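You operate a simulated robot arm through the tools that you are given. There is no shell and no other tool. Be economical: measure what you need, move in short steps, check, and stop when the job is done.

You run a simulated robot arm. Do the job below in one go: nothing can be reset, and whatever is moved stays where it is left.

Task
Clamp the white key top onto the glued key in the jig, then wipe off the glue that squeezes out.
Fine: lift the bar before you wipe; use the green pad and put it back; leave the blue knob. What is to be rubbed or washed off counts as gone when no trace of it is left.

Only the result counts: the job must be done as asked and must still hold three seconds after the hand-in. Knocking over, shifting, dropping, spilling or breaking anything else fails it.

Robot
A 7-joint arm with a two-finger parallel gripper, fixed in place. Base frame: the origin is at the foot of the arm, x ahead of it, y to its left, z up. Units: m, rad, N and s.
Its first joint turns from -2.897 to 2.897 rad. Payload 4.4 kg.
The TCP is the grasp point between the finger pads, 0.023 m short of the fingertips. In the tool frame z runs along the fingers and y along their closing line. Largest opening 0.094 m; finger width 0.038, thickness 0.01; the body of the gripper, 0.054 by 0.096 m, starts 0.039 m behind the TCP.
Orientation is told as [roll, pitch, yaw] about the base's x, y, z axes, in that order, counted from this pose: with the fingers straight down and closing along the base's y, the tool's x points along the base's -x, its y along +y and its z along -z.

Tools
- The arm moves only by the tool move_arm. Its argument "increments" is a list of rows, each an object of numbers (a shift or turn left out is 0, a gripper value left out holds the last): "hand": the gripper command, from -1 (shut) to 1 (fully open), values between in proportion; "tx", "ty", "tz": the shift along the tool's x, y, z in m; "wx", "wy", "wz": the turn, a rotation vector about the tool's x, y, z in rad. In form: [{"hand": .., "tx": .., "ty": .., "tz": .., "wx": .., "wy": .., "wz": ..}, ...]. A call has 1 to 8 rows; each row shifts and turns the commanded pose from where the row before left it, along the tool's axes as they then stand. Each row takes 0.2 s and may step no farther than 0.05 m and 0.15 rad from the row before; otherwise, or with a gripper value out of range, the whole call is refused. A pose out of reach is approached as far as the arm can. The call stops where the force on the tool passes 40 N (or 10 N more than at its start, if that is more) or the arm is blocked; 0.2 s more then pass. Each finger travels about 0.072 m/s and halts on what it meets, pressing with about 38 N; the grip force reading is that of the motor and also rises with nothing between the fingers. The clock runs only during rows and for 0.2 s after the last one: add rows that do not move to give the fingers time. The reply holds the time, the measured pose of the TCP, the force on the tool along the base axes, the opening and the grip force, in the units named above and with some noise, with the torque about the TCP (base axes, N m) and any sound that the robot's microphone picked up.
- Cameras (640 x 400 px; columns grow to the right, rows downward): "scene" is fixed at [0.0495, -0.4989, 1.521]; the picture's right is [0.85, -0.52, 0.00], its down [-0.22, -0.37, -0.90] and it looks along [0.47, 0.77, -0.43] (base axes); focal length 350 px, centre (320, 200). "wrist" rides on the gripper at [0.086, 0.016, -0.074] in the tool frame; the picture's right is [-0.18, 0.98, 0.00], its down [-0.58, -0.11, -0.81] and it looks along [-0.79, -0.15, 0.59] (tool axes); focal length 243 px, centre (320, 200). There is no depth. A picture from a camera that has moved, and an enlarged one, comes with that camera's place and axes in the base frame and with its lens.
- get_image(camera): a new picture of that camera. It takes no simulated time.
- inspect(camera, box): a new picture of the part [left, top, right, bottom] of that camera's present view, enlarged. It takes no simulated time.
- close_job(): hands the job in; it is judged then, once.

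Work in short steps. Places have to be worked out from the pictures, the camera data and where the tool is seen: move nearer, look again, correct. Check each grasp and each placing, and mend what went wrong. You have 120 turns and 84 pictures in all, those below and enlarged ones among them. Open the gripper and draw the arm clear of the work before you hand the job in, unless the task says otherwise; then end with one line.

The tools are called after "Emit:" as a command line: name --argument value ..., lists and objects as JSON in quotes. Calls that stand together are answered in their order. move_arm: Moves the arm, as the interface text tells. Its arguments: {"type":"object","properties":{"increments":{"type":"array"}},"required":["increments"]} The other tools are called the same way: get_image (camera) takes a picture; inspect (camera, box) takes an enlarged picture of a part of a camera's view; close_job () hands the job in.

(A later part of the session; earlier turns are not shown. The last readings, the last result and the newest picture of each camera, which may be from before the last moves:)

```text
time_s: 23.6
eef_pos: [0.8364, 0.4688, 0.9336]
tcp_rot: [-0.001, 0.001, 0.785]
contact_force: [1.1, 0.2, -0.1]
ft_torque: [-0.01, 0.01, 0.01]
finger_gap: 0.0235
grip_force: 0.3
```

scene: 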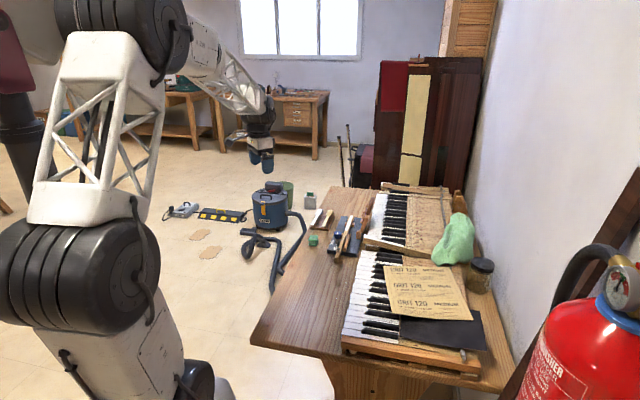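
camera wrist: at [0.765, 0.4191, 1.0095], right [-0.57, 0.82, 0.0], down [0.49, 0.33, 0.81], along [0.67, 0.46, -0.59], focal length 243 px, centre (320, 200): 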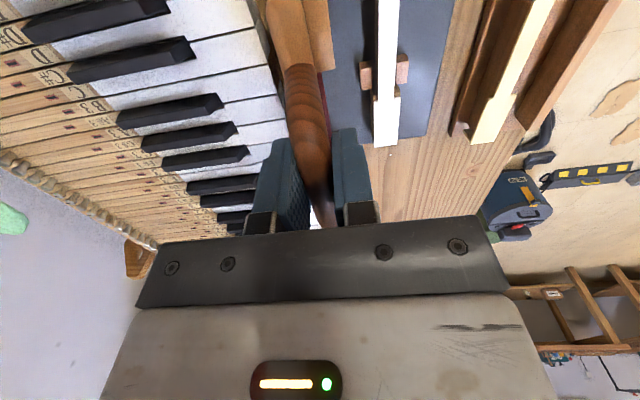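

Force vanished. Continue the arc with the bar loosely caged.

Emit:
move_arm --increments '[{"ty": 0.0105, "tz": 0.002}, {"ty": 0.0105, "tz": 0.003}, {"ty": 0.01, "tz": 0.0035}, {"ty": 0.009, "tz": 0.004}, {}]'

Emit:
get_image --camera "wrist"

```text
time_s: 24.8
eef_pos: [0.8084, 0.4976, 0.9193]
tcp_rot: [0.0, 0.002, 0.785]
contact_force: [0.0, 0.1, -0.1]
ft_torque: [0.01, 0.01, -0.06]
finger_gap: 0.0235
grip_force: 0.2
```

```text
36 pictures are left
camera wrist: at [0.7364, 0.4479, 0.9949], right [-0.57, 0.82, 0.0], down [0.49, 0.33, 0.81], along [0.67, 0.46, -0.59], focal length 243 px, centre (320, 200)
```

wrist: 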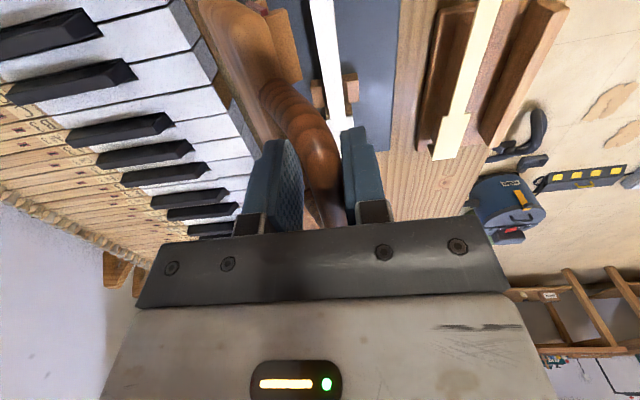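

The flap leans over toward the key, riding on the left finger. Continue down the arc.

Emit:
move_arm --increments '[{"ty": 0.009, "tz": 0.0045}, {"ty": 0.0085, "tz": 0.0055}, {"ty": 0.008, "tz": 0.006}, {"ty": 0.0076, "tz": 0.0066}, {"ty": 0.007, "tz": 0.0073}, {"ty": 0.006, "tz": 0.0077}, {}]'

Emit:
get_image --camera "wrist"

Emit:
inspect --camera "scene" --box '[330, 180, 390, 250]'

```text
time_s: 26.4
eef_pos: [0.7748, 0.5295, 0.8826]
tcp_rot: [0.0, 0.002, 0.786]
contact_force: [-1.2, 0.5, -0.6]
ft_torque: [-0.01, 0.01, 0.0]
finger_gap: 0.0237
grip_force: 0.8
```

```text
35 pictures are left
camera wrist: at [0.7023, 0.4798, 0.9573], right [-0.57, 0.82, 0.0], down [0.49, 0.33, 0.81], along [0.67, 0.46, -0.59], focal length 243 px, centre (320, 200)
```

wrist: 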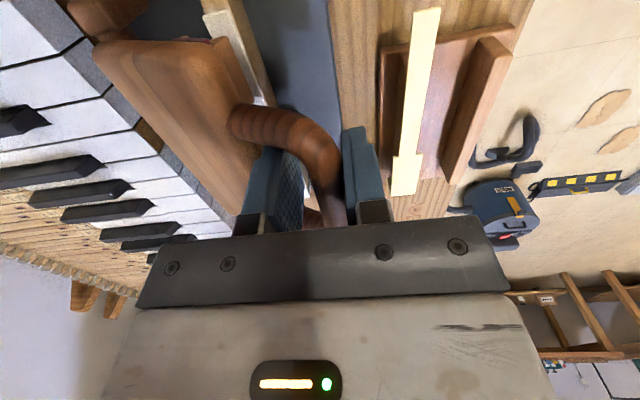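

```text
5.71 times, centred on (360, 215) of scene
camera zoom: at [0.0495, -0.4989, 1.521], right [0.85, -0.52, 0.0], down [-0.22, -0.37, -0.9], along [0.47, 0.77, -0.43], focal length 2002 px, centre (91, 114)
```

zoom: 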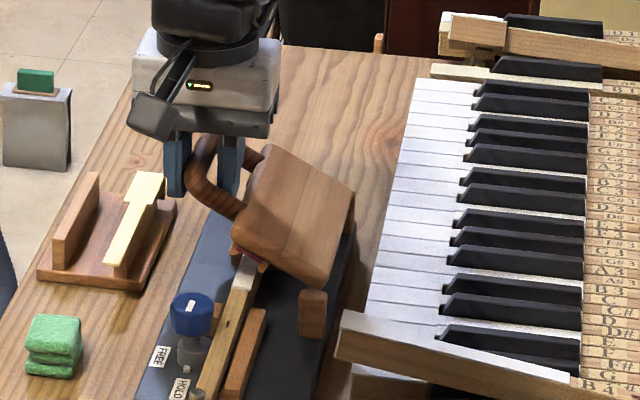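

Works well. Continue lowering toward closed, watching force.

Emit:
move_arm --increments '[{"ty": 0.0055, "tz": 0.0083}, {"ty": 0.0045, "tz": 0.0088}, {"ty": 0.004, "tz": 0.009}, {"ty": 0.003, "tz": 0.009}, {}]'

Emit:
inspect --camera "scene" --box '[330, 180, 390, 250]'

Emit:
get_image --camera "wrist"

```text
time_s: 27.6
eef_pos: [0.765, 0.544, 0.8459]
tcp_rot: [-0.001, 0.0, 0.784]
contact_force: [0.7, -1.1, -0.4]
ft_torque: [0.0, -0.03, -0.02]
finger_gap: 0.0237
grip_force: 0.1
```

```text
5.71 times, centred on (360, 215) of scene
camera zoom: at [0.0495, -0.4989, 1.521], right [0.85, -0.52, 0.0], down [-0.22, -0.37, -0.9], along [0.47, 0.77, -0.43], focal length 2002 px, centre (91, 114)
```

zoom: 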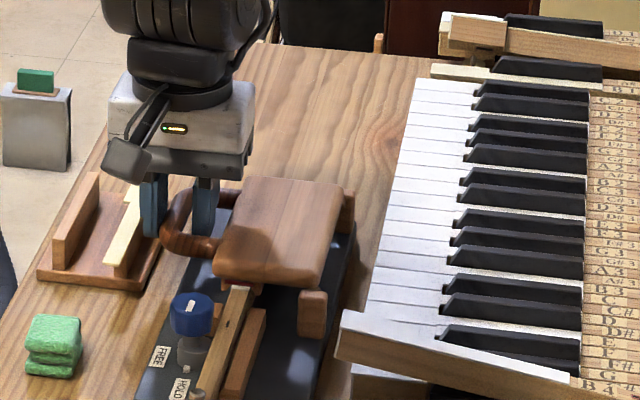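

```text
32 pictures are left
camera wrist: at [0.6915, 0.4932, 0.9222], right [-0.57, 0.82, 0.0], down [0.49, 0.33, 0.81], along [0.67, 0.46, -0.59], focal length 243 px, centre (320, 200)
```

wrist: 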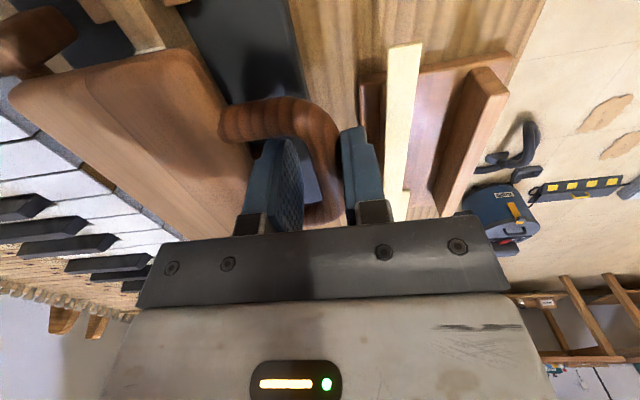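

The flap is almost closed and rests by itself. I withdraw the fingers upward, then will press on the board directly above the key.

Emit:
move_arm --increments '[{"tz": 0.006}, {"tz": -0.03}, {"tz": -0.04}, {"hand": -1, "ty": -0.03}, {"ty": -0.03}, {}]'

Emit:
inspect --camera "scene" --box '[330, 180, 390, 250]'

Emit:
get_image --camera "wrist"

```text
time_s: 29.0
eef_pos: [0.8053, 0.5, 0.9112]
tcp_rot: [-0.001, 0.002, 0.786]
contact_force: [0.1, -0.1, 0.2]
ft_torque: [0.04, 0.01, -0.01]
finger_gap: 0.0
grip_force: 38.4
```

```text
5.71 times, centred on (360, 215) of scene
camera zoom: at [0.0495, -0.4989, 1.521], right [0.85, -0.52, 0.0], down [-0.22, -0.37, -0.9], along [0.47, 0.77, -0.43], focal length 2002 px, centre (91, 114)
```

zoom: 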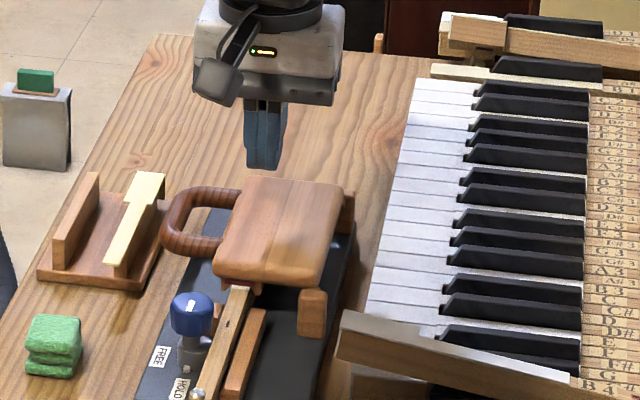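

```text
30 pictures are left
camera wrist: at [0.7325, 0.4503, 0.9863], right [-0.56, 0.83, 0.0], down [0.49, 0.33, 0.81], along [0.67, 0.46, -0.59], focal length 243 px, centre (320, 200)
```

wrist: 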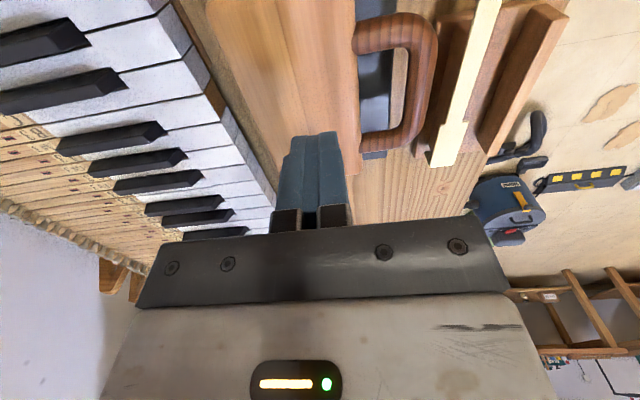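

The flap is closed on the key. I press down on the board above the key with closed fingers until I feel firm force.

Emit:
move_arm --increments '[{"tz": 0.01}, {"tz": 0.01}, {"tz": 0.005}, {"tz": 0.004}, {"tz": 0.003}, {"tz": 0.003}, {"tz": 0.003}, {}]'

```text
time_s: 30.8
eef_pos: [0.8051, 0.5, 0.8733]
tcp_rot: [0.001, -0.001, 0.785]
contact_force: [0.1, 0.4, 0.1]
ft_torque: [0.02, 0.0, 0.0]
finger_gap: 0.0
grip_force: 37.6
```

Not in contact yet; continue in small steps.

Emit:
move_arm --increments '[{"tz": 0.003}, {"tz": 0.003}, {"tz": 0.002}, {"tz": 0.002}, {"tz": 0.002}, {"tz": 0.002}, {}]'

```text
time_s: 32.1
eef_pos: [0.8053, 0.5006, 0.8642]
tcp_rot: [-0.002, -0.003, 0.786]
contact_force: [-0.3, 0.5, 7.2]
ft_torque: [-0.14, 0.09, 0.01]
finger_gap: 0.0
grip_force: 38.4
stopped in row 6: the force on the tool passed its limit (the readings are from after the stop); the commanded pose is now the measured one
```

Contact at z ≈ 0.864, force peaked over 40 N. Now hold a steady press a bit below the limit.

Emit:
move_arm --increments '[{"tz": 0.001}, {"tz": 0.001}, {"tz": 0.0005}, {}, {}, {}, {}, {}]'

```text
time_s: 33.0
eef_pos: [0.8064, 0.5003, 0.8645]
tcp_rot: [-0.004, -0.005, 0.786]
contact_force: [-1.0, -0.8, 7.0]
ft_torque: [-0.15, 0.09, 0.0]
finger_gap: 0.0001
grip_force: 38.3
stopped in row 4: the force on the tool passed its limit (the readings are from after the stop); the commanded pose is now the measured one
```

Emit:
move_arm --increments '[{"tz": 0.001}, {"tz": 0.0005}, {}, {}, {}, {}, {}, {}]'

Emit:
inspect --camera "scene" --box '[340, 200, 380, 245]'

```text
time_s: 33.9
eef_pos: [0.8069, 0.5016, 0.865]
tcp_rot: [-0.002, -0.008, 0.785]
contact_force: [-2.0, -0.6, 6.4]
ft_torque: [-0.1, 0.14, -0.04]
finger_gap: 0.0
grip_force: 37.7
stopped in row 4: the force on the tool passed its limit (the readings are from after the stop); the commanded pose is now the measured one
```

```text
8.89 times, centred on (360, 222) of scene
camera zoom: at [0.0495, -0.4989, 1.521], right [0.85, -0.52, 0.0], down [-0.22, -0.37, -0.9], along [0.47, 0.77, -0.43], focal length 3114 px, centre (-36, 0)
```

zoom: 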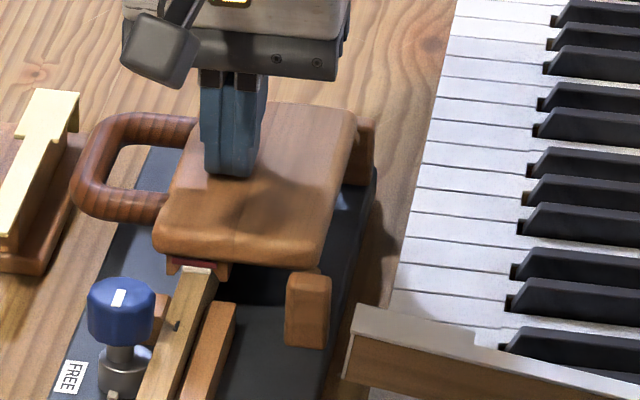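

The force creeps up after each step; I hold a lighter step for a longer time.

Emit:
move_arm --increments '[{"tz": 0.0006}, {}, {}, {}, {}, {}, {}, {}]'

```text
time_s: 35.7
eef_pos: [0.8069, 0.5007, 0.8651]
tcp_rot: [-0.001, -0.008, 0.787]
contact_force: [0.0, 5.8, 11.4]
ft_torque: [-0.01, 0.13, -0.04]
finger_gap: 0.0
grip_force: 38.3
```

Clamped. Now lift the bar: raise, move over the handle's grip (fwd 0.931, lateral −0.150), and open.

Emit:
move_arm --increments '[{"tz": -0.03}, {"tz": -0.03}, {"ty": 0.033, "tx": -0.007, "hand": -0.3}, {"ty": 0.0325}, {}]'

Emit:
get_image --camera "wrist"

```text
time_s: 36.9
eef_pos: [0.7656, 0.5516, 0.9227]
tcp_rot: [0.0, -0.006, 0.787]
contact_force: [-0.8, 0.5, 0.0]
ft_torque: [0.03, 0.01, 0.02]
finger_gap: 0.0332
grip_force: 0.0
```

```text
28 pictures are left
camera wrist: at [0.6918, 0.5027, 0.9981], right [-0.57, 0.82, 0.0], down [0.48, 0.33, 0.81], along [0.67, 0.46, -0.59], focal length 243 px, centre (320, 200)
```

wrist: 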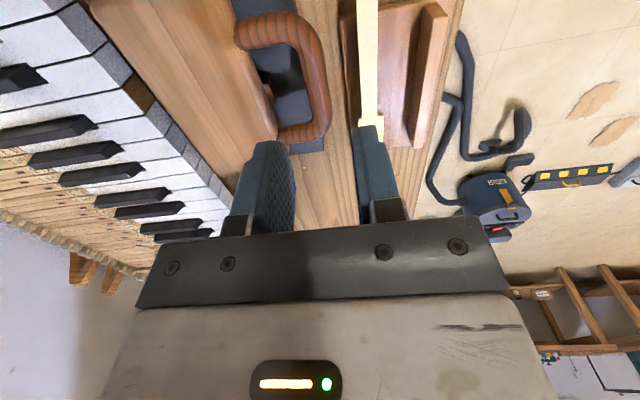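

Aligned within 2 mm. Descend around the bar and grip it.

Emit:
move_arm --increments '[{"tz": 0.04, "ty": -0.002}, {"tz": 0.035}, {"tz": 0.01}, {}, {"hand": -1}, {}, {}]'

```text
time_s: 38.5
eef_pos: [0.7663, 0.5517, 0.8388]
tcp_rot: [-0.002, -0.005, 0.786]
contact_force: [2.6, 1.7, -0.7]
ft_torque: [0.01, 0.12, 0.36]
finger_gap: 0.0154
grip_force: 37.9
```

Gripped. Swing back up along the arc, first 30°.

Emit:
move_arm --increments '[{"ty": -0.0018, "tz": -0.0098}, {"ty": -0.0027, "tz": -0.0097}, {"ty": -0.0035, "tz": -0.0094}, {"ty": -0.0043, "tz": -0.0091}, {"ty": -0.0051, "tz": -0.0086}, {"ty": -0.0058, "tz": -0.0082}, {}]'

```text
time_s: 40.0
eef_pos: [0.7803, 0.5364, 0.8938]
tcp_rot: [0.0, -0.005, 0.786]
contact_force: [-26.0, 8.0, 13.9]
ft_torque: [-0.22, 0.75, -0.38]
finger_gap: 0.0159
grip_force: 37.8
stopped in row 7: the force on the tool passed its limit (the readings are from after the stop); the commanded pose is now the measured one
```

Strain is leftward, so the hinge is a little higher than assumed; I recompute the arc and continue.

Emit:
move_arm --increments '[{"ty": 0.002}, {"ty": -0.0062, "tz": -0.008}, {"ty": -0.007, "tz": -0.0074}, {"ty": -0.0076, "tz": -0.0067}, {}]'

```text
time_s: 41.1
eef_pos: [0.7958, 0.5223, 0.9153]
tcp_rot: [-0.002, -0.007, 0.785]
contact_force: [3.8, 9.3, 5.6]
ft_torque: [0.13, -0.21, -0.79]
finger_gap: 0.0158
grip_force: 38.0
```

Forces are low. Continue to upright.

Emit:
move_arm --increments '[{"ty": -0.0082, "tz": -0.0062}, {"ty": -0.0087, "tz": -0.0053}, {"ty": -0.009, "tz": -0.0046}, {"ty": -0.0095, "tz": -0.0036}, {"ty": -0.0098, "tz": -0.0026}, {}]'

```text
time_s: 42.5
eef_pos: [0.8265, 0.4892, 0.9385]
tcp_rot: [-0.001, -0.006, 0.785]
contact_force: [-10.2, -7.8, -0.6]
ft_torque: [-0.23, 0.59, -0.34]
finger_gap: 0.0156
grip_force: 37.7
```

Continue past vertical to the original open rest position.

Emit:
move_arm --increments '[{"ty": -0.0101, "tz": -0.002}, {"ty": -0.01, "tz": -0.0012}, {"ty": -0.0102, "tz": -0.0003}, {"ty": -0.0102, "tz": 0.0012}, {"ty": -0.01, "tz": 0.0025}, {"ty": -0.0095, "tz": 0.003}, {}]'

```text
time_s: 44.1
eef_pos: [0.8704, 0.4472, 0.9347]
tcp_rot: [-0.002, -0.005, 0.787]
contact_force: [-18.4, -3.8, 4.0]
ft_torque: [-0.18, 0.65, -0.27]
finger_gap: 0.0157
grip_force: 38.1
```

Back at the open position. Loosen the grip, check, then withdraw upward.

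Emit:
move_arm --increments '[{"hand": -0.2}, {}, {}, {"tz": -0.02}, {"tz": -0.04}, {"tz": -0.04}, {}]'

Emit:
inspect --camera "scene" --box '[335, 200, 385, 245]'

```text
time_s: 45.8
eef_pos: [0.8692, 0.4477, 1.0362]
tcp_rot: [-0.002, -0.006, 0.787]
contact_force: [-0.5, -0.7, 0.4]
ft_torque: [-0.03, 0.01, 0.01]
finger_gap: 0.0376
grip_force: 0.1
```

```text
8.89 times, centred on (360, 222) of scene
camera zoom: at [0.0495, -0.4989, 1.521], right [0.85, -0.52, 0.0], down [-0.22, -0.37, -0.9], along [0.47, 0.77, -0.43], focal length 3114 px, centre (-36, 0)
```

zoom: 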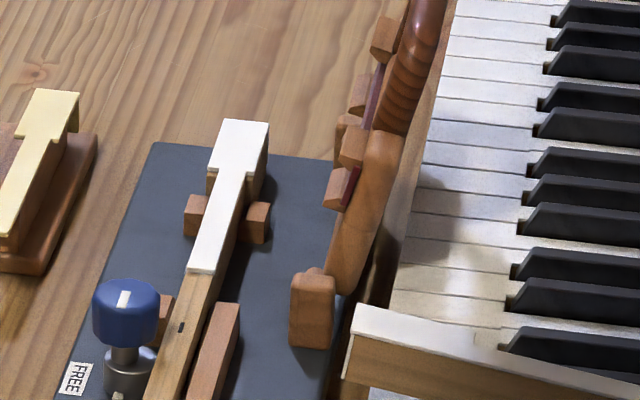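

The bar stands open by itself. Now a close wrist look at the key to find the squeezed-out glue.

Emit:
move_arm --increments '[{"ty": 0.045, "tx": 0.01}, {"ty": 0.042, "tx": 0.02}, {"tx": 0.03, "tz": 0.03}, {"tz": 0.045}, {}]'

Emit:
get_image --camera "wrist"

```text
time_s: 47.0
eef_pos: [0.7661, 0.4677, 0.9583]
tcp_rot: [-0.001, -0.005, 0.786]
contact_force: [-0.1, -0.5, -0.8]
ft_torque: [0.0, 0.04, 0.04]
finger_gap: 0.0377
grip_force: 0.1
```

```text
26 pictures are left
camera wrist: at [0.6935, 0.4182, 1.0327], right [-0.57, 0.82, 0.0], down [0.48, 0.33, 0.81], along [0.67, 0.46, -0.59], focal length 243 px, centre (320, 200)
```

wrist: 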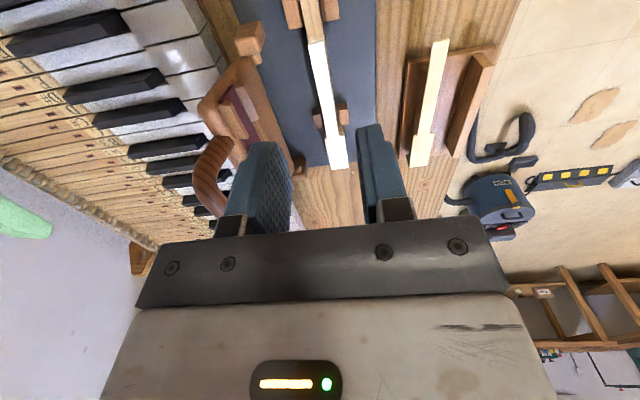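

Emit:
inspect --camera "wrist" --box '[285, 20, 375, 175]'

Emit:
inspect --camera "scene" --box '[352, 212, 368, 232]'

```text
2.58 times, centred on (330, 98) of wrist
camera zoom: at [0.6935, 0.4182, 1.0327], right [-0.57, 0.82, 0.0], down [0.48, 0.33, 0.81], along [0.67, 0.46, -0.59], focal length 626 px, centre (294, 464)
```

zoom: 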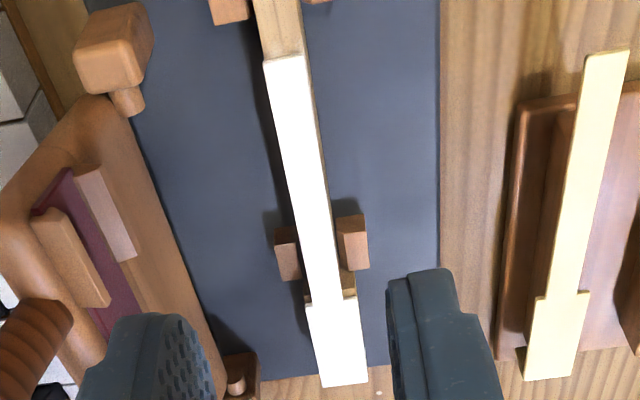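

```text
16.00 times, centred on (360, 222) of scene
camera zoom: at [0.0495, -0.4989, 1.521], right [0.85, -0.52, 0.0], down [-0.22, -0.37, -0.9], along [0.47, 0.77, -0.43], focal length 5606 px, centre (-320, -152)
```

zoom: 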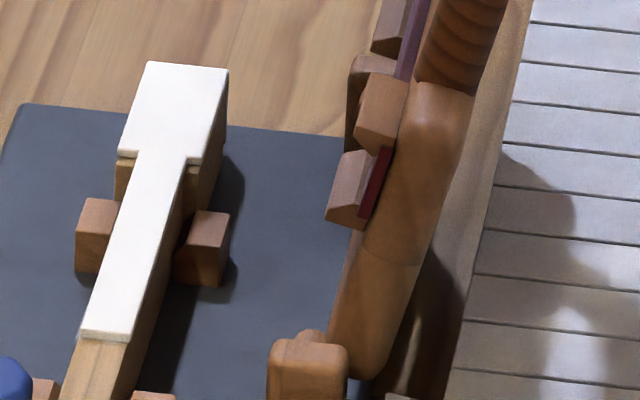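

No glue visible, and the key's shoulders stick out ~4 mm behind the top's shoulders: the top should go back until its lip meets the key front. I regrip the tail and pull it gently back.

Emit:
move_arm --increments '[{"tx": -0.03, "ty": -0.001, "hand": -0.4}, {"tx": -0.03, "ty": -0.0015}, {"tz": 0.04}, {"tz": 0.04}, {"tz": 0.02}, {}]'

Emit:
inspect --camera "wrist" --box '[250, 60, 390, 230]'

```text
time_s: 48.4
eef_pos: [0.8106, 0.5117, 0.8556]
tcp_rot: [-0.002, -0.006, 0.786]
contact_force: [-1.0, -0.2, 0.3]
ft_torque: [0.02, 0.02, 0.01]
finger_gap: 0.0282
grip_force: 0.0
```

```text
2.35 times, centred on (320, 145) of wrist
camera zoom: at [0.7369, 0.46, 0.9297], right [-0.57, 0.82, 0.0], down [0.48, 0.33, 0.81], along [0.67, 0.46, -0.59], focal length 571 px, centre (320, 329)
```

zoom: 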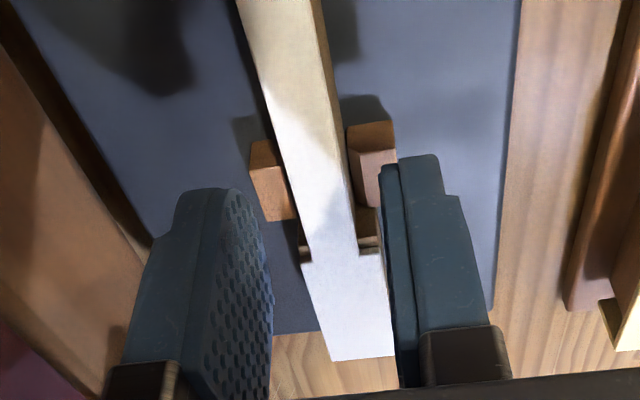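

A ledge of bare key shoulder is visible. I centre, lower, close lightly on the tail and pull back in 1 mm steps.

Emit:
move_arm --increments '[{"ty": -0.003}, {"tz": 0.006}, {"tz": 0.006}, {"hand": -1}, {}, {}]'

Emit:
move_arm --increments '[{"tx": 0.0012}, {"tx": 0.0012}, {}, {}]'

```text
time_s: 49.8
eef_pos: [0.8125, 0.5063, 0.8469]
tcp_rot: [-0.002, -0.005, 0.786]
contact_force: [0.3, -0.5, 1.7]
ft_torque: [0.0, 0.02, 0.0]
finger_gap: 0.0
grip_force: 37.9
```

```text
time_s: 50.8
eef_pos: [0.8108, 0.5032, 0.8474]
tcp_rot: [-0.002, -0.006, 0.785]
contact_force: [-0.6, -0.3, 1.2]
ft_torque: [-0.03, 0.05, 0.01]
finger_gap: 0.0
grip_force: 38.0
```

The fingers closed just above the plate. Open, go lower by 6 mm, and close again.

Emit:
move_arm --increments '[{"tz": -0.005}, {"hand": -0.45, "tx": -0.002}, {}, {"tz": 0.006}, {"tz": 0.004}, {"tz": 0.002}, {"hand": -1}, {}]'

Emit:
move_arm --increments '[{}]'

```text
time_s: 52.5
eef_pos: [0.8122, 0.5064, 0.8411]
tcp_rot: [-0.002, -0.006, 0.785]
contact_force: [-16.9, 25.6, 5.4]
ft_torque: [0.45, 0.47, -1.24]
finger_gap: 0.0117
grip_force: 37.7
```

```text
time_s: 53.0
eef_pos: [0.8135, 0.506, 0.8406]
tcp_rot: [-0.002, -0.007, 0.786]
contact_force: [-15.5, 25.9, 5.9]
ft_torque: [0.42, 0.53, -1.16]
finger_gap: 0.012
grip_force: 38.0
```

Side load 30 N: the tool is a few mm right of the plate. Relieve it, then pull back.

Emit:
move_arm --increments '[{"ty": 0.0015}, {"ty": 0.0015}, {}]'

Emit:
move_arm --increments '[{"tx": 0.001}, {"tx": 0.001}, {}]'

```text
time_s: 53.8
eef_pos: [0.8124, 0.5061, 0.8409]
tcp_rot: [-0.001, -0.008, 0.784]
contact_force: [15.0, 8.3, 5.8]
ft_torque: [0.01, -0.18, -0.48]
finger_gap: 0.0116
grip_force: 37.9
```

```text
time_s: 54.5
eef_pos: [0.8097, 0.5052, 0.8405]
tcp_rot: [-0.004, -0.008, 0.786]
contact_force: [25.7, 9.9, 6.3]
ft_torque: [0.15, -0.51, -0.11]
finger_gap: 0.0115
grip_force: 37.5
```

It resists with 25 N while having moved ~2 mm. I stop pulling, open, back off and look.

Emit:
move_arm --increments '[{"hand": -0.45}, {}, {"tz": -0.02}, {"tz": -0.04}, {"tz": -0.03}, {}]'

Emit:
inspect --camera "wrist" --box '[270, 0, 390, 160]'

Emit:
inspect --camera "scene" --box '[352, 212, 368, 232]'

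```text
time_s: 56.0
eef_pos: [0.8084, 0.5056, 0.9307]
tcp_rot: [-0.002, -0.007, 0.785]
contact_force: [0.7, -0.2, 0.5]
ft_torque: [-0.02, -0.01, 0.01]
finger_gap: 0.026
grip_force: 0.1
```

```text
2.50 times, centred on (330, 80) of wrist
camera zoom: at [0.7359, 0.4556, 1.0051], right [-0.57, 0.82, 0.0], down [0.48, 0.33, 0.81], along [0.67, 0.46, -0.59], focal length 606 px, centre (295, 500)
```

zoom: 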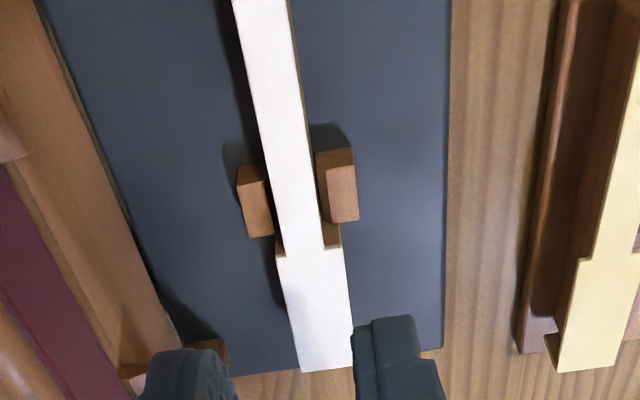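

```text
16.00 times, centred on (360, 222) of scene
camera zoom: at [0.0495, -0.4989, 1.521], right [0.85, -0.52, 0.0], down [-0.22, -0.37, -0.9], along [0.47, 0.77, -0.43], focal length 5606 px, centre (-320, -152)
```

zoom: 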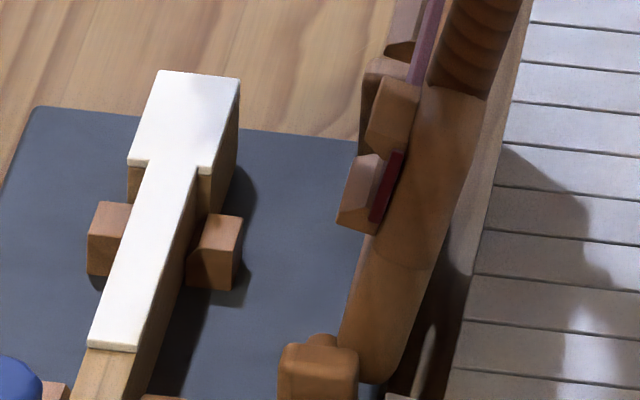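

The jig itself slid a few mm with that pull, so I must be gentler; but the top's shoulders now look flush with the key. I clamp again: go above the handle with the cage open.

Emit:
move_arm --increments '[{"tz": -0.045, "hand": -0.1}, {"tz": -0.025, "ty": -0.028}, {"ty": -0.03}, {"ty": -0.03}, {"tz": 0.02}, {}]'

Emit:
get_image --camera "wrist"

```text
time_s: 57.4
eef_pos: [0.8707, 0.4435, 0.982]
tcp_rot: [-0.003, -0.004, 0.785]
contact_force: [-0.3, -0.4, -0.3]
ft_torque: [-0.01, 0.02, 0.05]
finger_gap: 0.042
grip_force: 0.1
```

```text
20 pictures are left
camera wrist: at [0.7989, 0.3939, 1.0558], right [-0.57, 0.82, 0.0], down [0.48, 0.33, 0.81], along [0.67, 0.46, -0.59], focal length 243 px, centre (320, 200)
```

wrist: 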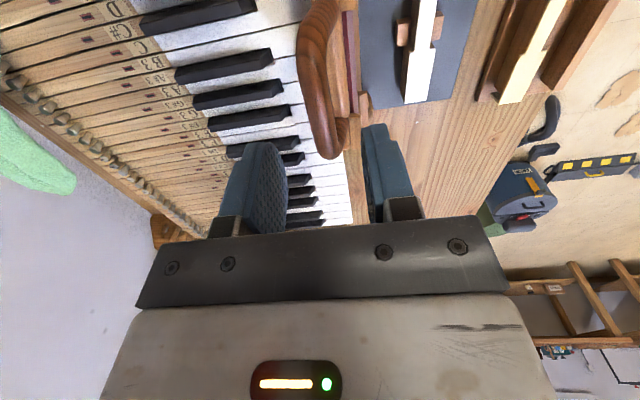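

The bar is centred. Descend, narrow to a cage, and swing the flap closed along the known path.

Emit:
move_arm --increments '[{"tz": 0.025, "tx": 0.005, "ty": -0.001}, {"tz": 0.025}, {"hand": -0.5}, {}, {"ty": 0.0105, "tz": -0.0025}, {"ty": 0.0105, "tz": -0.0017}, {"ty": 0.01, "tz": -0.0005}, {"ty": 0.01}]'

Emit:
move_arm --increments '[{"ty": 0.0105, "tz": 0.001}, {"ty": 0.0105, "tz": 0.003}, {"ty": 0.01, "tz": 0.0035}, {"ty": 0.0095, "tz": 0.004}, {"ty": 0.009, "tz": 0.0045}, {"ty": 0.0085, "tz": 0.0055}, {"ty": 0.008, "tz": 0.006}, {"ty": 0.0076, "tz": 0.0066}]'

```text
time_s: 59.1
eef_pos: [0.8384, 0.4675, 0.936]
tcp_rot: [-0.002, -0.007, 0.786]
contact_force: [0.2, 0.0, -0.8]
ft_torque: [0.0, -0.01, 0.0]
finger_gap: 0.0235
grip_force: 0.1
```

```text
time_s: 61.0
eef_pos: [0.7875, 0.5212, 0.9001]
tcp_rot: [-0.003, -0.004, 0.786]
contact_force: [-0.6, 0.4, -0.2]
ft_torque: [-0.04, 0.01, 0.0]
finger_gap: 0.0237
grip_force: 0.1
```

Emit:
move_arm --increments '[{"ty": 0.0075, "tz": 0.0073}, {"ty": 0.0065, "tz": 0.0077}, {"ty": 0.006, "tz": 0.0083}, {"ty": 0.005, "tz": 0.0088}, {"ty": 0.004, "tz": 0.009}, {"ty": 0.003, "tz": 0.009}, {"tz": 0.006}, {}]'

Emit:
inspect --camera "scene" --box '[335, 200, 385, 245]'

```text
time_s: 62.8
eef_pos: [0.7648, 0.5444, 0.8439]
tcp_rot: [-0.001, -0.006, 0.785]
contact_force: [0.2, -0.2, 0.2]
ft_torque: [0.02, -0.05, -0.01]
finger_gap: 0.0233
grip_force: 0.1
```

```text
8.89 times, centred on (360, 222) of scene
camera zoom: at [0.0495, -0.4989, 1.521], right [0.85, -0.52, 0.0], down [-0.22, -0.37, -0.9], along [0.47, 0.77, -0.43], focal length 3114 px, centre (-36, 0)
```

zoom: 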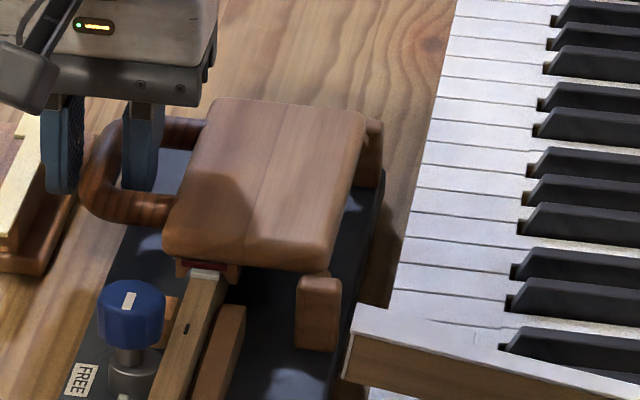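

Closed again; the jig sits ~4 mm off its earlier spot but nothing else is disturbed. Withdraw and press on the board over the key.

Emit:
move_arm --increments '[{"tz": -0.03}, {"tz": -0.035}, {"hand": -1, "ty": -0.03}, {"ty": -0.031}, {"tz": 0.02}, {"tz": 0.015}, {"tz": 0.005}, {}]'

Emit:
move_arm --increments '[{"tz": 0.002}, {"tz": 0.001}, {"tz": 0.001}, {"tz": 0.001}, {}, {}]'

```text
time_s: 64.5
eef_pos: [0.8089, 0.4986, 0.8691]
tcp_rot: [-0.002, -0.004, 0.784]
contact_force: [0.0, 0.8, -0.5]
ft_torque: [0.01, 0.02, 0.01]
finger_gap: 0.0
grip_force: 37.8
```

```text
time_s: 66.0
eef_pos: [0.8088, 0.5006, 0.864]
tcp_rot: [-0.002, -0.006, 0.786]
contact_force: [-7.7, -2.5, 16.9]
ft_torque: [-0.3, 0.4, -0.1]
finger_gap: 0.0
grip_force: 37.9
```

Contact, 17 N and holding. A touch more, then dwell.

Emit:
move_arm --increments '[{"tz": 0.0006}, {}, {}, {}, {}, {}, {}, {}]'

Emit:
move_arm --increments '[{}, {}, {}, {}, {}, {}]'

Emit:
inspect --camera "scene" --box '[345, 218, 375, 245]'

```text
time_s: 67.8
eef_pos: [0.8071, 0.4999, 0.864]
tcp_rot: [-0.002, -0.007, 0.784]
contact_force: [16.3, -6.7, 30.2]
ft_torque: [-0.58, -0.04, 0.27]
finger_gap: 0.0
grip_force: 38.0
```

```text
time_s: 69.2
eef_pos: [0.8064, 0.5003, 0.8638]
tcp_rot: [-0.001, -0.007, 0.784]
contact_force: [13.1, -0.8, 36.3]
ft_torque: [-0.59, 0.14, 0.21]
finger_gap: 0.0
grip_force: 38.0
```

```text
14.81 times, centred on (360, 232) of scene
camera zoom: at [0.0495, -0.4989, 1.521], right [0.85, -0.52, 0.0], down [-0.22, -0.37, -0.9], along [0.47, 0.77, -0.43], focal length 5191 px, centre (-273, -267)
```

zoom: 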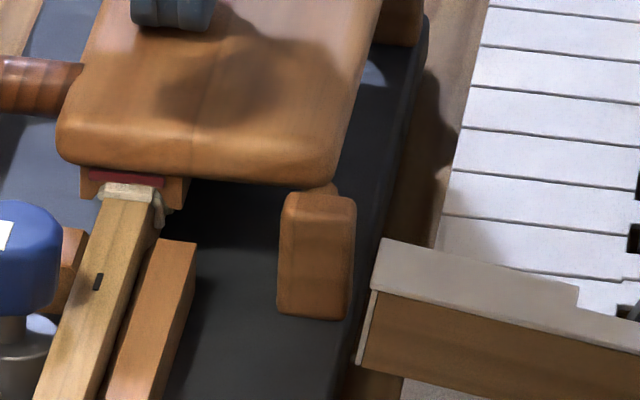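

Now glue beads out at the tail end, so the clamp worked. Raise and line up on the handle again.

Emit:
move_arm --increments '[{"tz": -0.03}, {"tz": -0.03}, {"ty": 0.03, "tx": -0.004, "hand": -0.3}, {"ty": 0.031}, {}]'

Emit:
get_image --camera "wrist"

```text
time_s: 70.3
eef_pos: [0.7659, 0.5464, 0.9238]
tcp_rot: [-0.001, -0.006, 0.784]
contact_force: [-0.4, 0.1, -0.7]
ft_torque: [0.01, 0.02, 0.01]
finger_gap: 0.0329
grip_force: 0.0
```

```text
17 pictures are left
camera wrist: at [0.6939, 0.4968, 0.9986], right [-0.57, 0.82, 0.0], down [0.48, 0.33, 0.81], along [0.67, 0.46, -0.59], focal length 243 px, centre (320, 200)
```

wrist: 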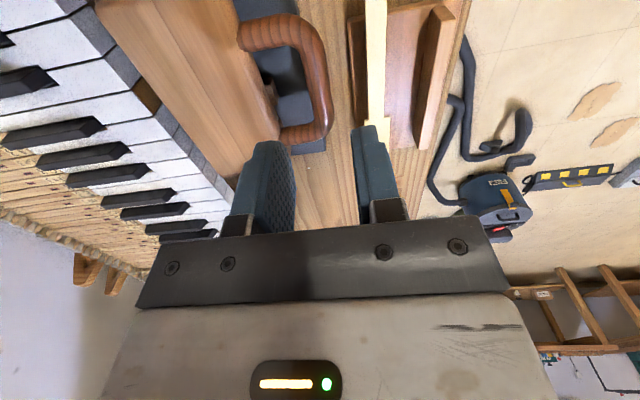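

The handle is centred between the fingers. Descend and grip.

Emit:
move_arm --increments '[{"tz": 0.04}, {"tz": 0.035}, {"tz": 0.01}, {}, {"hand": -1}, {}, {}]'

Emit:
move_arm --increments '[{"ty": -0.0012, "tz": -0.0099}, {"ty": -0.002, "tz": -0.0098}, {}]'

```text
time_s: 72.0
eef_pos: [0.7664, 0.5451, 0.8402]
tcp_rot: [-0.001, -0.005, 0.786]
contact_force: [12.3, -5.8, -0.8]
ft_torque: [-0.01, -0.06, 1.29]
finger_gap: 0.016
grip_force: 38.3
```

```text
time_s: 72.8
eef_pos: [0.7689, 0.5434, 0.859]
tcp_rot: [-0.001, -0.005, 0.784]
contact_force: [11.2, -13.6, 0.4]
ft_torque: [0.13, 0.01, 0.66]
finger_gap: 0.0156
grip_force: 37.6
```

Tool is loaded to the right by ~17 N, so I shift a bit more rightward as I lift.

Emit:
move_arm --increments '[{"ty": -0.0045, "tz": -0.0095}, {"ty": -0.0052, "tz": -0.0092}, {}]'

Emit:
move_arm --increments '[{"ty": -0.005, "tz": -0.0088}, {"ty": -0.0058, "tz": -0.0084}, {}]'

```text
time_s: 73.7
eef_pos: [0.7767, 0.538, 0.8801]
tcp_rot: [0.001, -0.009, 0.788]
contact_force: [-15.9, 2.1, 5.4]
ft_torque: [0.14, -0.09, -0.88]
finger_gap: 0.0155
grip_force: 37.6
stopped in row 3: the force on the tool passed its limit (the readings are from after the stop); the commanded pose is now the measured one
```

```text
time_s: 74.5
eef_pos: [0.7844, 0.5302, 0.8988]
tcp_rot: [-0.001, -0.007, 0.788]
contact_force: [-30.8, -1.0, 15.4]
ft_torque: [-0.16, 0.39, -0.96]
finger_gap: 0.0154
grip_force: 38.0
```

Emit:
move_arm --increments '[{"ty": 0.0015, "tx": 0.001}, {"ty": -0.0045, "tz": -0.0078, "tx": 0.0005}, {"ty": -0.0065, "tz": -0.0072}, {}]'

Emit:
move_arm --increments '[{"ty": -0.0072, "tz": -0.0066}, {"ty": -0.008, "tz": -0.006}, {}]'

```text
time_s: 75.5
eef_pos: [0.7884, 0.5207, 0.9113]
tcp_rot: [-0.003, -0.007, 0.786]
contact_force: [15.4, 2.0, -0.8]
ft_torque: [0.23, -0.57, 0.57]
finger_gap: 0.0156
grip_force: 38.3
```

```text
time_s: 76.3
eef_pos: [0.7994, 0.5108, 0.9236]
tcp_rot: [0.0, -0.004, 0.787]
contact_force: [-21.8, -14.4, 3.9]
ft_torque: [-0.29, 0.62, 0.15]
finger_gap: 0.0157
grip_force: 38.1
```

Emit:
move_arm --increments '[{"tx": 0.001}, {"ty": -0.0085, "tz": -0.0053}, {"ty": -0.009, "tz": -0.0046}, {"ty": -0.0093, "tz": -0.0038}, {}]'

Emit:
move_arm --increments '[{"ty": -0.0098, "tz": -0.0028}, {"ty": -0.01, "tz": -0.002}, {"ty": -0.01, "tz": -0.0012}, {}]'

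```text
time_s: 77.5
eef_pos: [0.8193, 0.492, 0.9395]
tcp_rot: [-0.002, -0.009, 0.788]
contact_force: [4.0, 2.8, 0.0]
ft_torque: [-0.03, 0.23, -0.23]
finger_gap: 0.0153
grip_force: 37.6
```

```text
time_s: 78.5
eef_pos: [0.8396, 0.4713, 0.9449]
tcp_rot: [-0.002, -0.008, 0.788]
contact_force: [13.7, 16.5, -0.3]
ft_torque: [0.3, -0.12, -0.72]
finger_gap: 0.0156
grip_force: 37.6
```

Nearly upright with low forces. Loosen to a cage and push it over to its open rest.

Emit:
move_arm --increments '[{"hand": -0.5}, {}, {"ty": -0.0105, "tz": 0.001}, {"ty": -0.0105, "tz": 0.001}, {"ty": -0.0105, "tz": 0.002}, {"ty": -0.0105, "tz": 0.002}, {"ty": -0.002}, {}]'

Emit:
move_arm --increments '[{"hand": -0.1}, {}, {"tz": -0.03}, {"tz": -0.04}, {"ty": 0.03, "tx": 0.03}, {"ty": 0.035, "tx": 0.02}, {"ty": 0.03}, {}]'

Emit:
get_image --camera "wrist"

```text
time_s: 80.3
eef_pos: [0.8713, 0.4395, 0.9376]
tcp_rot: [-0.002, -0.007, 0.786]
contact_force: [-0.7, 2.8, 0.8]
ft_torque: [0.05, 0.0, -0.05]
finger_gap: 0.0244
grip_force: 1.1
```

```text
time_s: 82.1
eef_pos: [0.7684, 0.4685, 1.0092]
tcp_rot: [-0.001, -0.007, 0.785]
contact_force: [-0.3, -0.2, 0.6]
ft_torque: [0.0, 0.03, 0.02]
finger_gap: 0.0424
grip_force: 0.1
```

```text
16 pictures are left
camera wrist: at [0.6956, 0.4171, 1.0838], right [-0.57, 0.82, 0.0], down [0.48, 0.33, 0.81], along [0.67, 0.46, -0.59], focal length 243 px, centre (320, 200)
```

wrist: 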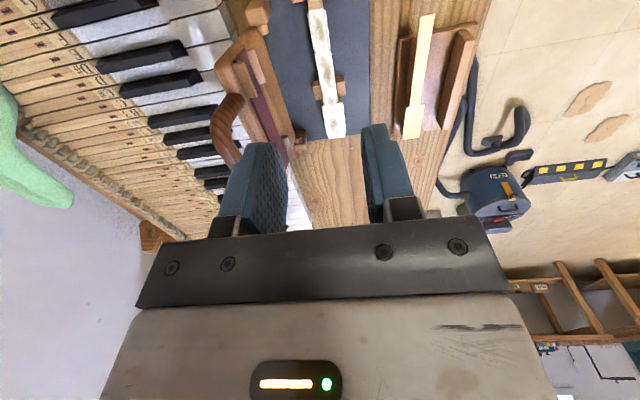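

Flap stays open; the key now shows glue around the top. Enlarge to see where the glue lies.

Emit:
inspect --camera "wrist" --box '[285, 0, 365, 145]'

Emit:
inspect --camera "scene" --box '[350, 212, 370, 236]'

```text
2.76 times, centred on (325, 72) of wrist
camera zoom: at [0.6956, 0.4171, 1.0838], right [-0.57, 0.82, 0.0], down [0.48, 0.33, 0.81], along [0.67, 0.46, -0.59], focal length 669 px, centre (306, 552)
```

zoom: 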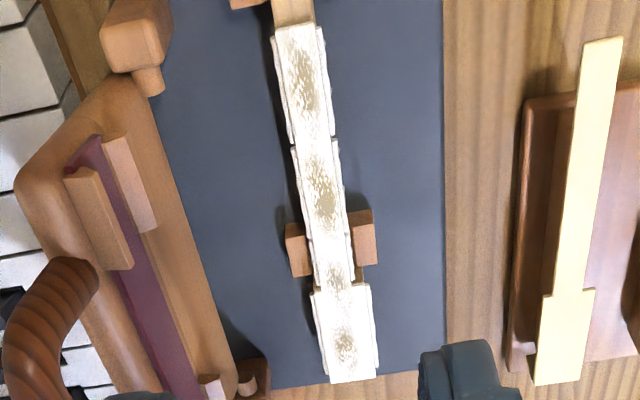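

```text
16.00 times, centred on (360, 224) of scene
camera zoom: at [0.0495, -0.4989, 1.521], right [0.85, -0.52, 0.0], down [-0.22, -0.37, -0.9], along [0.47, 0.77, -0.43], focal length 5606 px, centre (-320, -184)
```

zoom: 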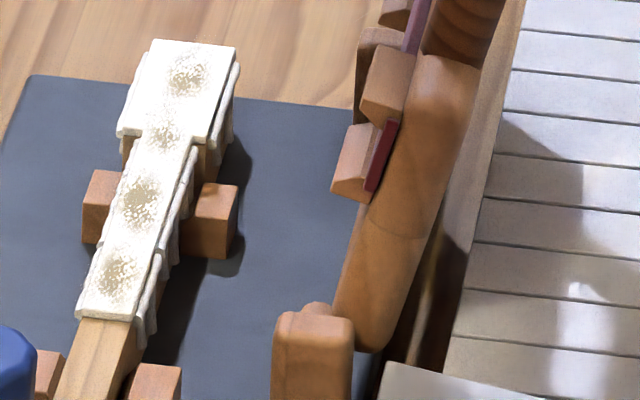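

Glue lies as four patches on top and as beads down both sides. Now fetch the green pad at about (0.631, 0.503): move above it with fingers open.

Emit:
move_arm --increments '[{"tx": 0.02, "ty": 0.035, "hand": 0.3}, {"tx": 0.025, "ty": 0.035, "tz": 0.01}, {"tx": 0.025, "ty": 0.035, "tz": 0.02}, {"ty": 0.0165, "tz": 0.03}, {"tz": 0.02}, {}, {}]'

Emit:
get_image --camera "wrist"

```text
time_s: 83.7
eef_pos: [0.6325, 0.5091, 0.9309]
tcp_rot: [-0.001, -0.006, 0.787]
contact_force: [0.8, -0.8, -0.2]
ft_torque: [0.06, -0.03, 0.01]
finger_gap: 0.061
grip_force: 0.1
```

```text
13 pictures are left
camera wrist: at [0.5595, 0.4586, 1.0043], right [-0.57, 0.82, 0.0], down [0.48, 0.33, 0.81], along [0.67, 0.46, -0.59], focal length 243 px, centre (320, 200)
```

wrist: 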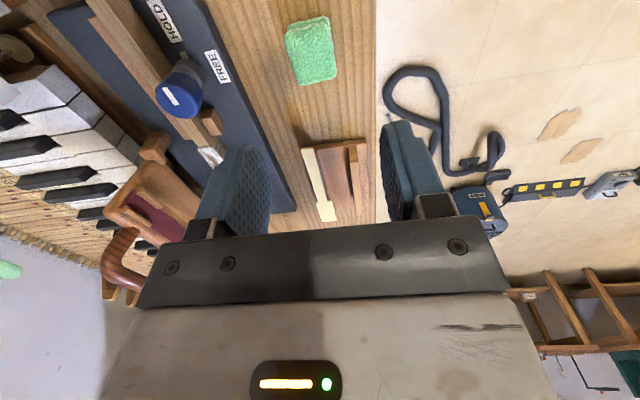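

The pad is square with the tool (≈30 × 37 mm), 6 mm behind and 4.5 mm right of the TCP. Centre, descend so that the tips hold only its upper part, and close.

Emit:
move_arm --increments '[{"tx": 0.0065, "ty": -0.0045, "tz": 0.03}, {"tz": 0.04}, {"tz": 0.025}, {"tz": 0.01}, {}, {"hand": -1}, {}, {}]'

Emit:
inspect --camera "scene" --box '[285, 195, 345, 255]'

```text
time_s: 85.5
eef_pos: [0.634, 0.5024, 0.8236]
tcp_rot: [0.001, -0.008, 0.787]
contact_force: [-0.2, 0.8, -0.2]
ft_torque: [0.0, 0.05, 0.0]
finger_gap: 0.0324
grip_force: 38.0
```

```text
6.67 times, centred on (315, 225) of scene
camera zoom: at [0.0495, -0.4989, 1.521], right [0.85, -0.52, 0.0], down [-0.22, -0.37, -0.9], along [0.47, 0.77, -0.43], focal length 2336 px, centre (353, 33)
```

zoom: 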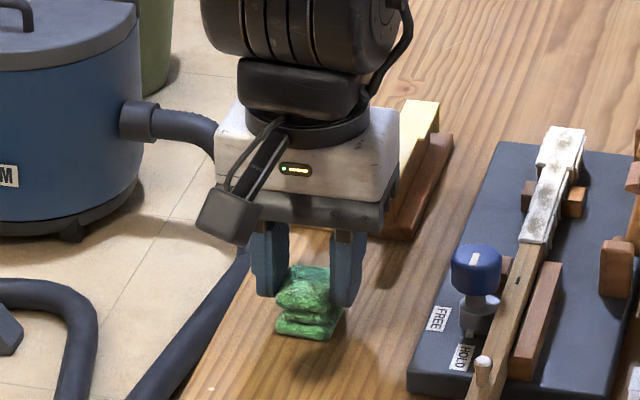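

Pad gripped (32 mm), bottom is ~44 mm below the TCP. Lift and carry it to above the tail of the white top.

Emit:
move_arm --increments '[{"tz": -0.03}, {"tz": -0.045}, {"tz": -0.035}, {"tx": -0.035, "ty": -0.03}, {"tx": -0.036, "ty": -0.03}, {"ty": -0.035}, {"ty": -0.0254}, {}]'

Emit:
inspect --camera "scene" --box '[335, 180, 385, 240]'

```text
time_s: 87.3
eef_pos: [0.7676, 0.4641, 0.9297]
tcp_rot: [0.001, -0.008, 0.788]
contact_force: [0.1, 0.1, -0.7]
ft_torque: [0.0, -0.01, -0.02]
finger_gap: 0.0323
grip_force: 38.6
```

```text
6.67 times, centred on (360, 210) of scene
camera zoom: at [0.0495, -0.4989, 1.521], right [0.85, -0.52, 0.0], down [-0.22, -0.37, -0.9], along [0.47, 0.77, -0.43], focal length 2336 px, centre (53, 133)
```

zoom: 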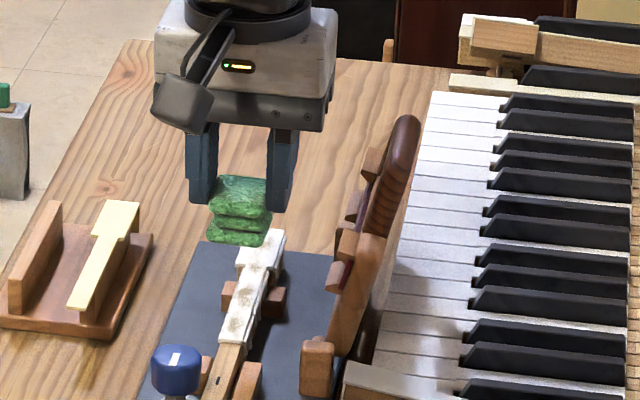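

Descend gently until the pad touches the top.

Emit:
move_arm --increments '[{"tz": 0.03}, {"tz": 0.025}, {"tz": 0.004}, {"tz": 0.002}, {"tz": 0.001}, {}]'

```text
time_s: 88.7
eef_pos: [0.7665, 0.4639, 0.8692]
tcp_rot: [0.001, -0.008, 0.788]
contact_force: [0.0, -0.1, -0.1]
ft_torque: [0.0, 0.01, 0.0]
finger_gap: 0.0323
grip_force: 37.8
```

Emit:
move_arm --increments '[{"tz": 0.0015}, {"tz": 0.001}, {"tz": 0.001}, {"tz": 0.001}, {}]'

```text
time_s: 89.9
eef_pos: [0.7688, 0.464, 0.8665]
tcp_rot: [-0.001, -0.007, 0.786]
contact_force: [0.8, -0.5, 6.3]
ft_torque: [0.02, -0.06, 0.02]
finger_gap: 0.0322
grip_force: 38.1
```

Contact at 6 N. Wipe back to the tail end and then forward along the top.

Emit:
move_arm --increments '[{"tx": 0.01}, {"tx": 0.005}, {"tx": -0.012}, {"tx": -0.012}, {"tx": -0.012}, {"tx": -0.012}, {"tx": -0.012}, {}]'

Emit:
inspect --camera "scene" --box '[345, 205, 375, 240]'

```text
time_s: 91.7
eef_pos: [0.7984, 0.4978, 0.8672]
tcp_rot: [0.0, -0.007, 0.786]
contact_force: [0.9, 0.1, -0.1]
ft_torque: [0.01, -0.01, -0.05]
finger_gap: 0.0323
grip_force: 38.1
```

```text
11.43 times, centred on (360, 222) of scene
camera zoom: at [0.0495, -0.4989, 1.521], right [0.85, -0.52, 0.0], down [-0.22, -0.37, -0.9], along [0.47, 0.77, -0.43], focal length 4004 px, centre (-137, -57)
```

zoom: 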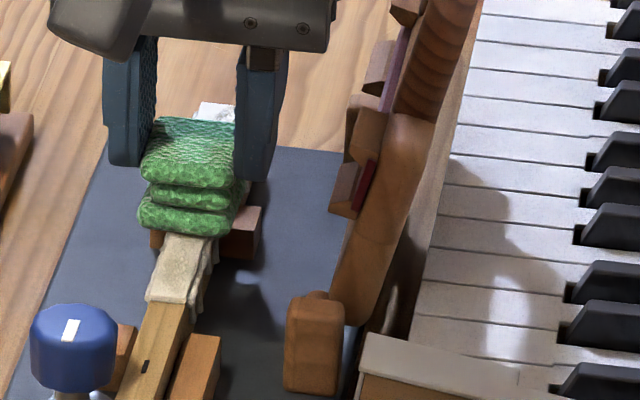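

Contact went light; press 1 mm more and do the stroke again over the middle, then further forward to the reach limit.

Emit:
move_arm --increments '[{"tz": 0.0012, "tx": 0.012}, {"tx": 0.015}, {"tx": 0.015}, {"tx": -0.015}, {"tx": -0.015}, {"tx": -0.015}, {"tx": -0.015}, {}]'

Emit:
move_arm --increments '[{"tx": -0.012}, {"tx": -0.01}, {}]'

```text
time_s: 93.5
eef_pos: [0.8098, 0.5112, 0.8668]
tcp_rot: [-0.002, -0.006, 0.785]
contact_force: [-2.2, -1.4, 6.1]
ft_torque: [-0.04, -0.02, 0.01]
finger_gap: 0.0321
grip_force: 38.6
```

```text
time_s: 94.3
eef_pos: [0.8256, 0.527, 0.8661]
tcp_rot: [0.0, -0.007, 0.787]
contact_force: [0.0, 0.1, -1.1]
ft_torque: [0.01, 0.0, 0.01]
finger_gap: 0.0322
grip_force: 37.8
```

Still reaching at 0.98 m. Press a touch more and continue forward.

Emit:
move_arm --increments '[{"tz": 0.001}, {"tz": 0.0008}, {"tx": -0.01}, {"tx": -0.01}, {}]'

```text
time_s: 95.5
eef_pos: [0.8416, 0.5412, 0.8645]
tcp_rot: [-0.003, -0.011, 0.787]
contact_force: [-0.8, -4.1, 16.0]
ft_torque: [-0.22, 0.09, 0.02]
finger_gap: 0.0325
grip_force: 37.6
```

Reach is fine (1.00 m). Finish the head end and stroke back over the head.

Emit:
move_arm --increments '[{"tx": -0.01, "tz": -0.0005}, {"tx": -0.005}, {"tx": 0.015}, {"tx": 0.015}, {"tx": 0.01}, {"tx": -0.015}, {"tx": -0.015}, {}]'

```text
time_s: 96.8
eef_pos: [0.8289, 0.5249, 0.865]
tcp_rot: [0.0, -0.005, 0.788]
contact_force: [-0.1, 0.5, 9.2]
ft_torque: [0.07, -0.05, -0.01]
finger_gap: 0.0323
grip_force: 37.9
stopped in row 6: the force on the tool passed its limit (the readings are from after the stop); the commanded pose is now the measured one
```

Top stroked along its whole length. Now the left side: lift, move to the left of the tail, and lower the pad beside the key.

Emit:
move_arm --increments '[{"tz": -0.03}, {"ty": 0.028}, {"tx": 0.04}, {"tx": 0.038}, {"tz": 0.03}, {"tz": 0.013}, {"tz": 0.002}, {}]'

Emit:
inspect --camera "scene" --box '[345, 200, 375, 240]'

```text
time_s: 98.6
eef_pos: [0.752, 0.4887, 0.85]
tcp_rot: [-0.001, -0.003, 0.786]
contact_force: [0.7, -0.4, 0.4]
ft_torque: [0.04, -0.01, -0.04]
finger_gap: 0.0325
grip_force: 38.1
```

```text
10.00 times, centred on (360, 220) of scene
camera zoom: at [0.0495, -0.4989, 1.521], right [0.85, -0.52, 0.0], down [-0.22, -0.37, -0.9], along [0.47, 0.77, -0.43], focal length 3504 px, centre (-80, 0)
```

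zoom: 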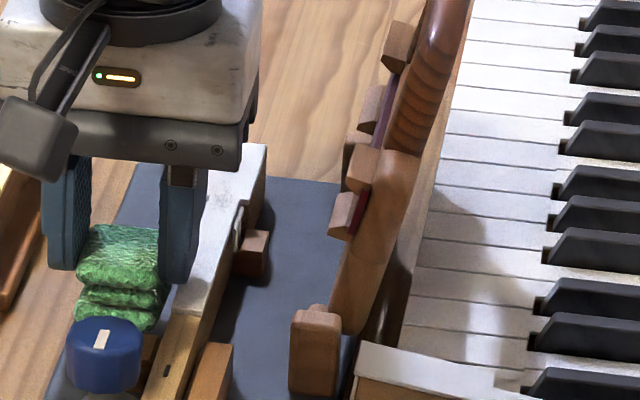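

The tail is clean on top and on the right; a patch near the shoulder and a right-side bead remain. First the left side: touch it and stroke forward.

Emit:
move_arm --increments '[{"ty": -0.002}, {"ty": -0.0015}, {"ty": -0.001}, {}]'

```text
time_s: 99.6
eef_pos: [0.7545, 0.487, 0.8499]
tcp_rot: [0.0, -0.004, 0.788]
contact_force: [-0.2, 0.1, -0.3]
ft_torque: [0.01, -0.01, -0.03]
finger_gap: 0.0322
grip_force: 38.2
```

Emit:
move_arm --increments '[{"ty": -0.001}, {"ty": -0.001}, {"ty": -0.0008}, {}]'

```text
time_s: 100.6
eef_pos: [0.7566, 0.4837, 0.8495]
tcp_rot: [0.002, -0.004, 0.788]
contact_force: [-21.1, 20.5, 9.6]
ft_torque: [0.53, 0.7, -0.23]
finger_gap: 0.0324
grip_force: 38.1
```

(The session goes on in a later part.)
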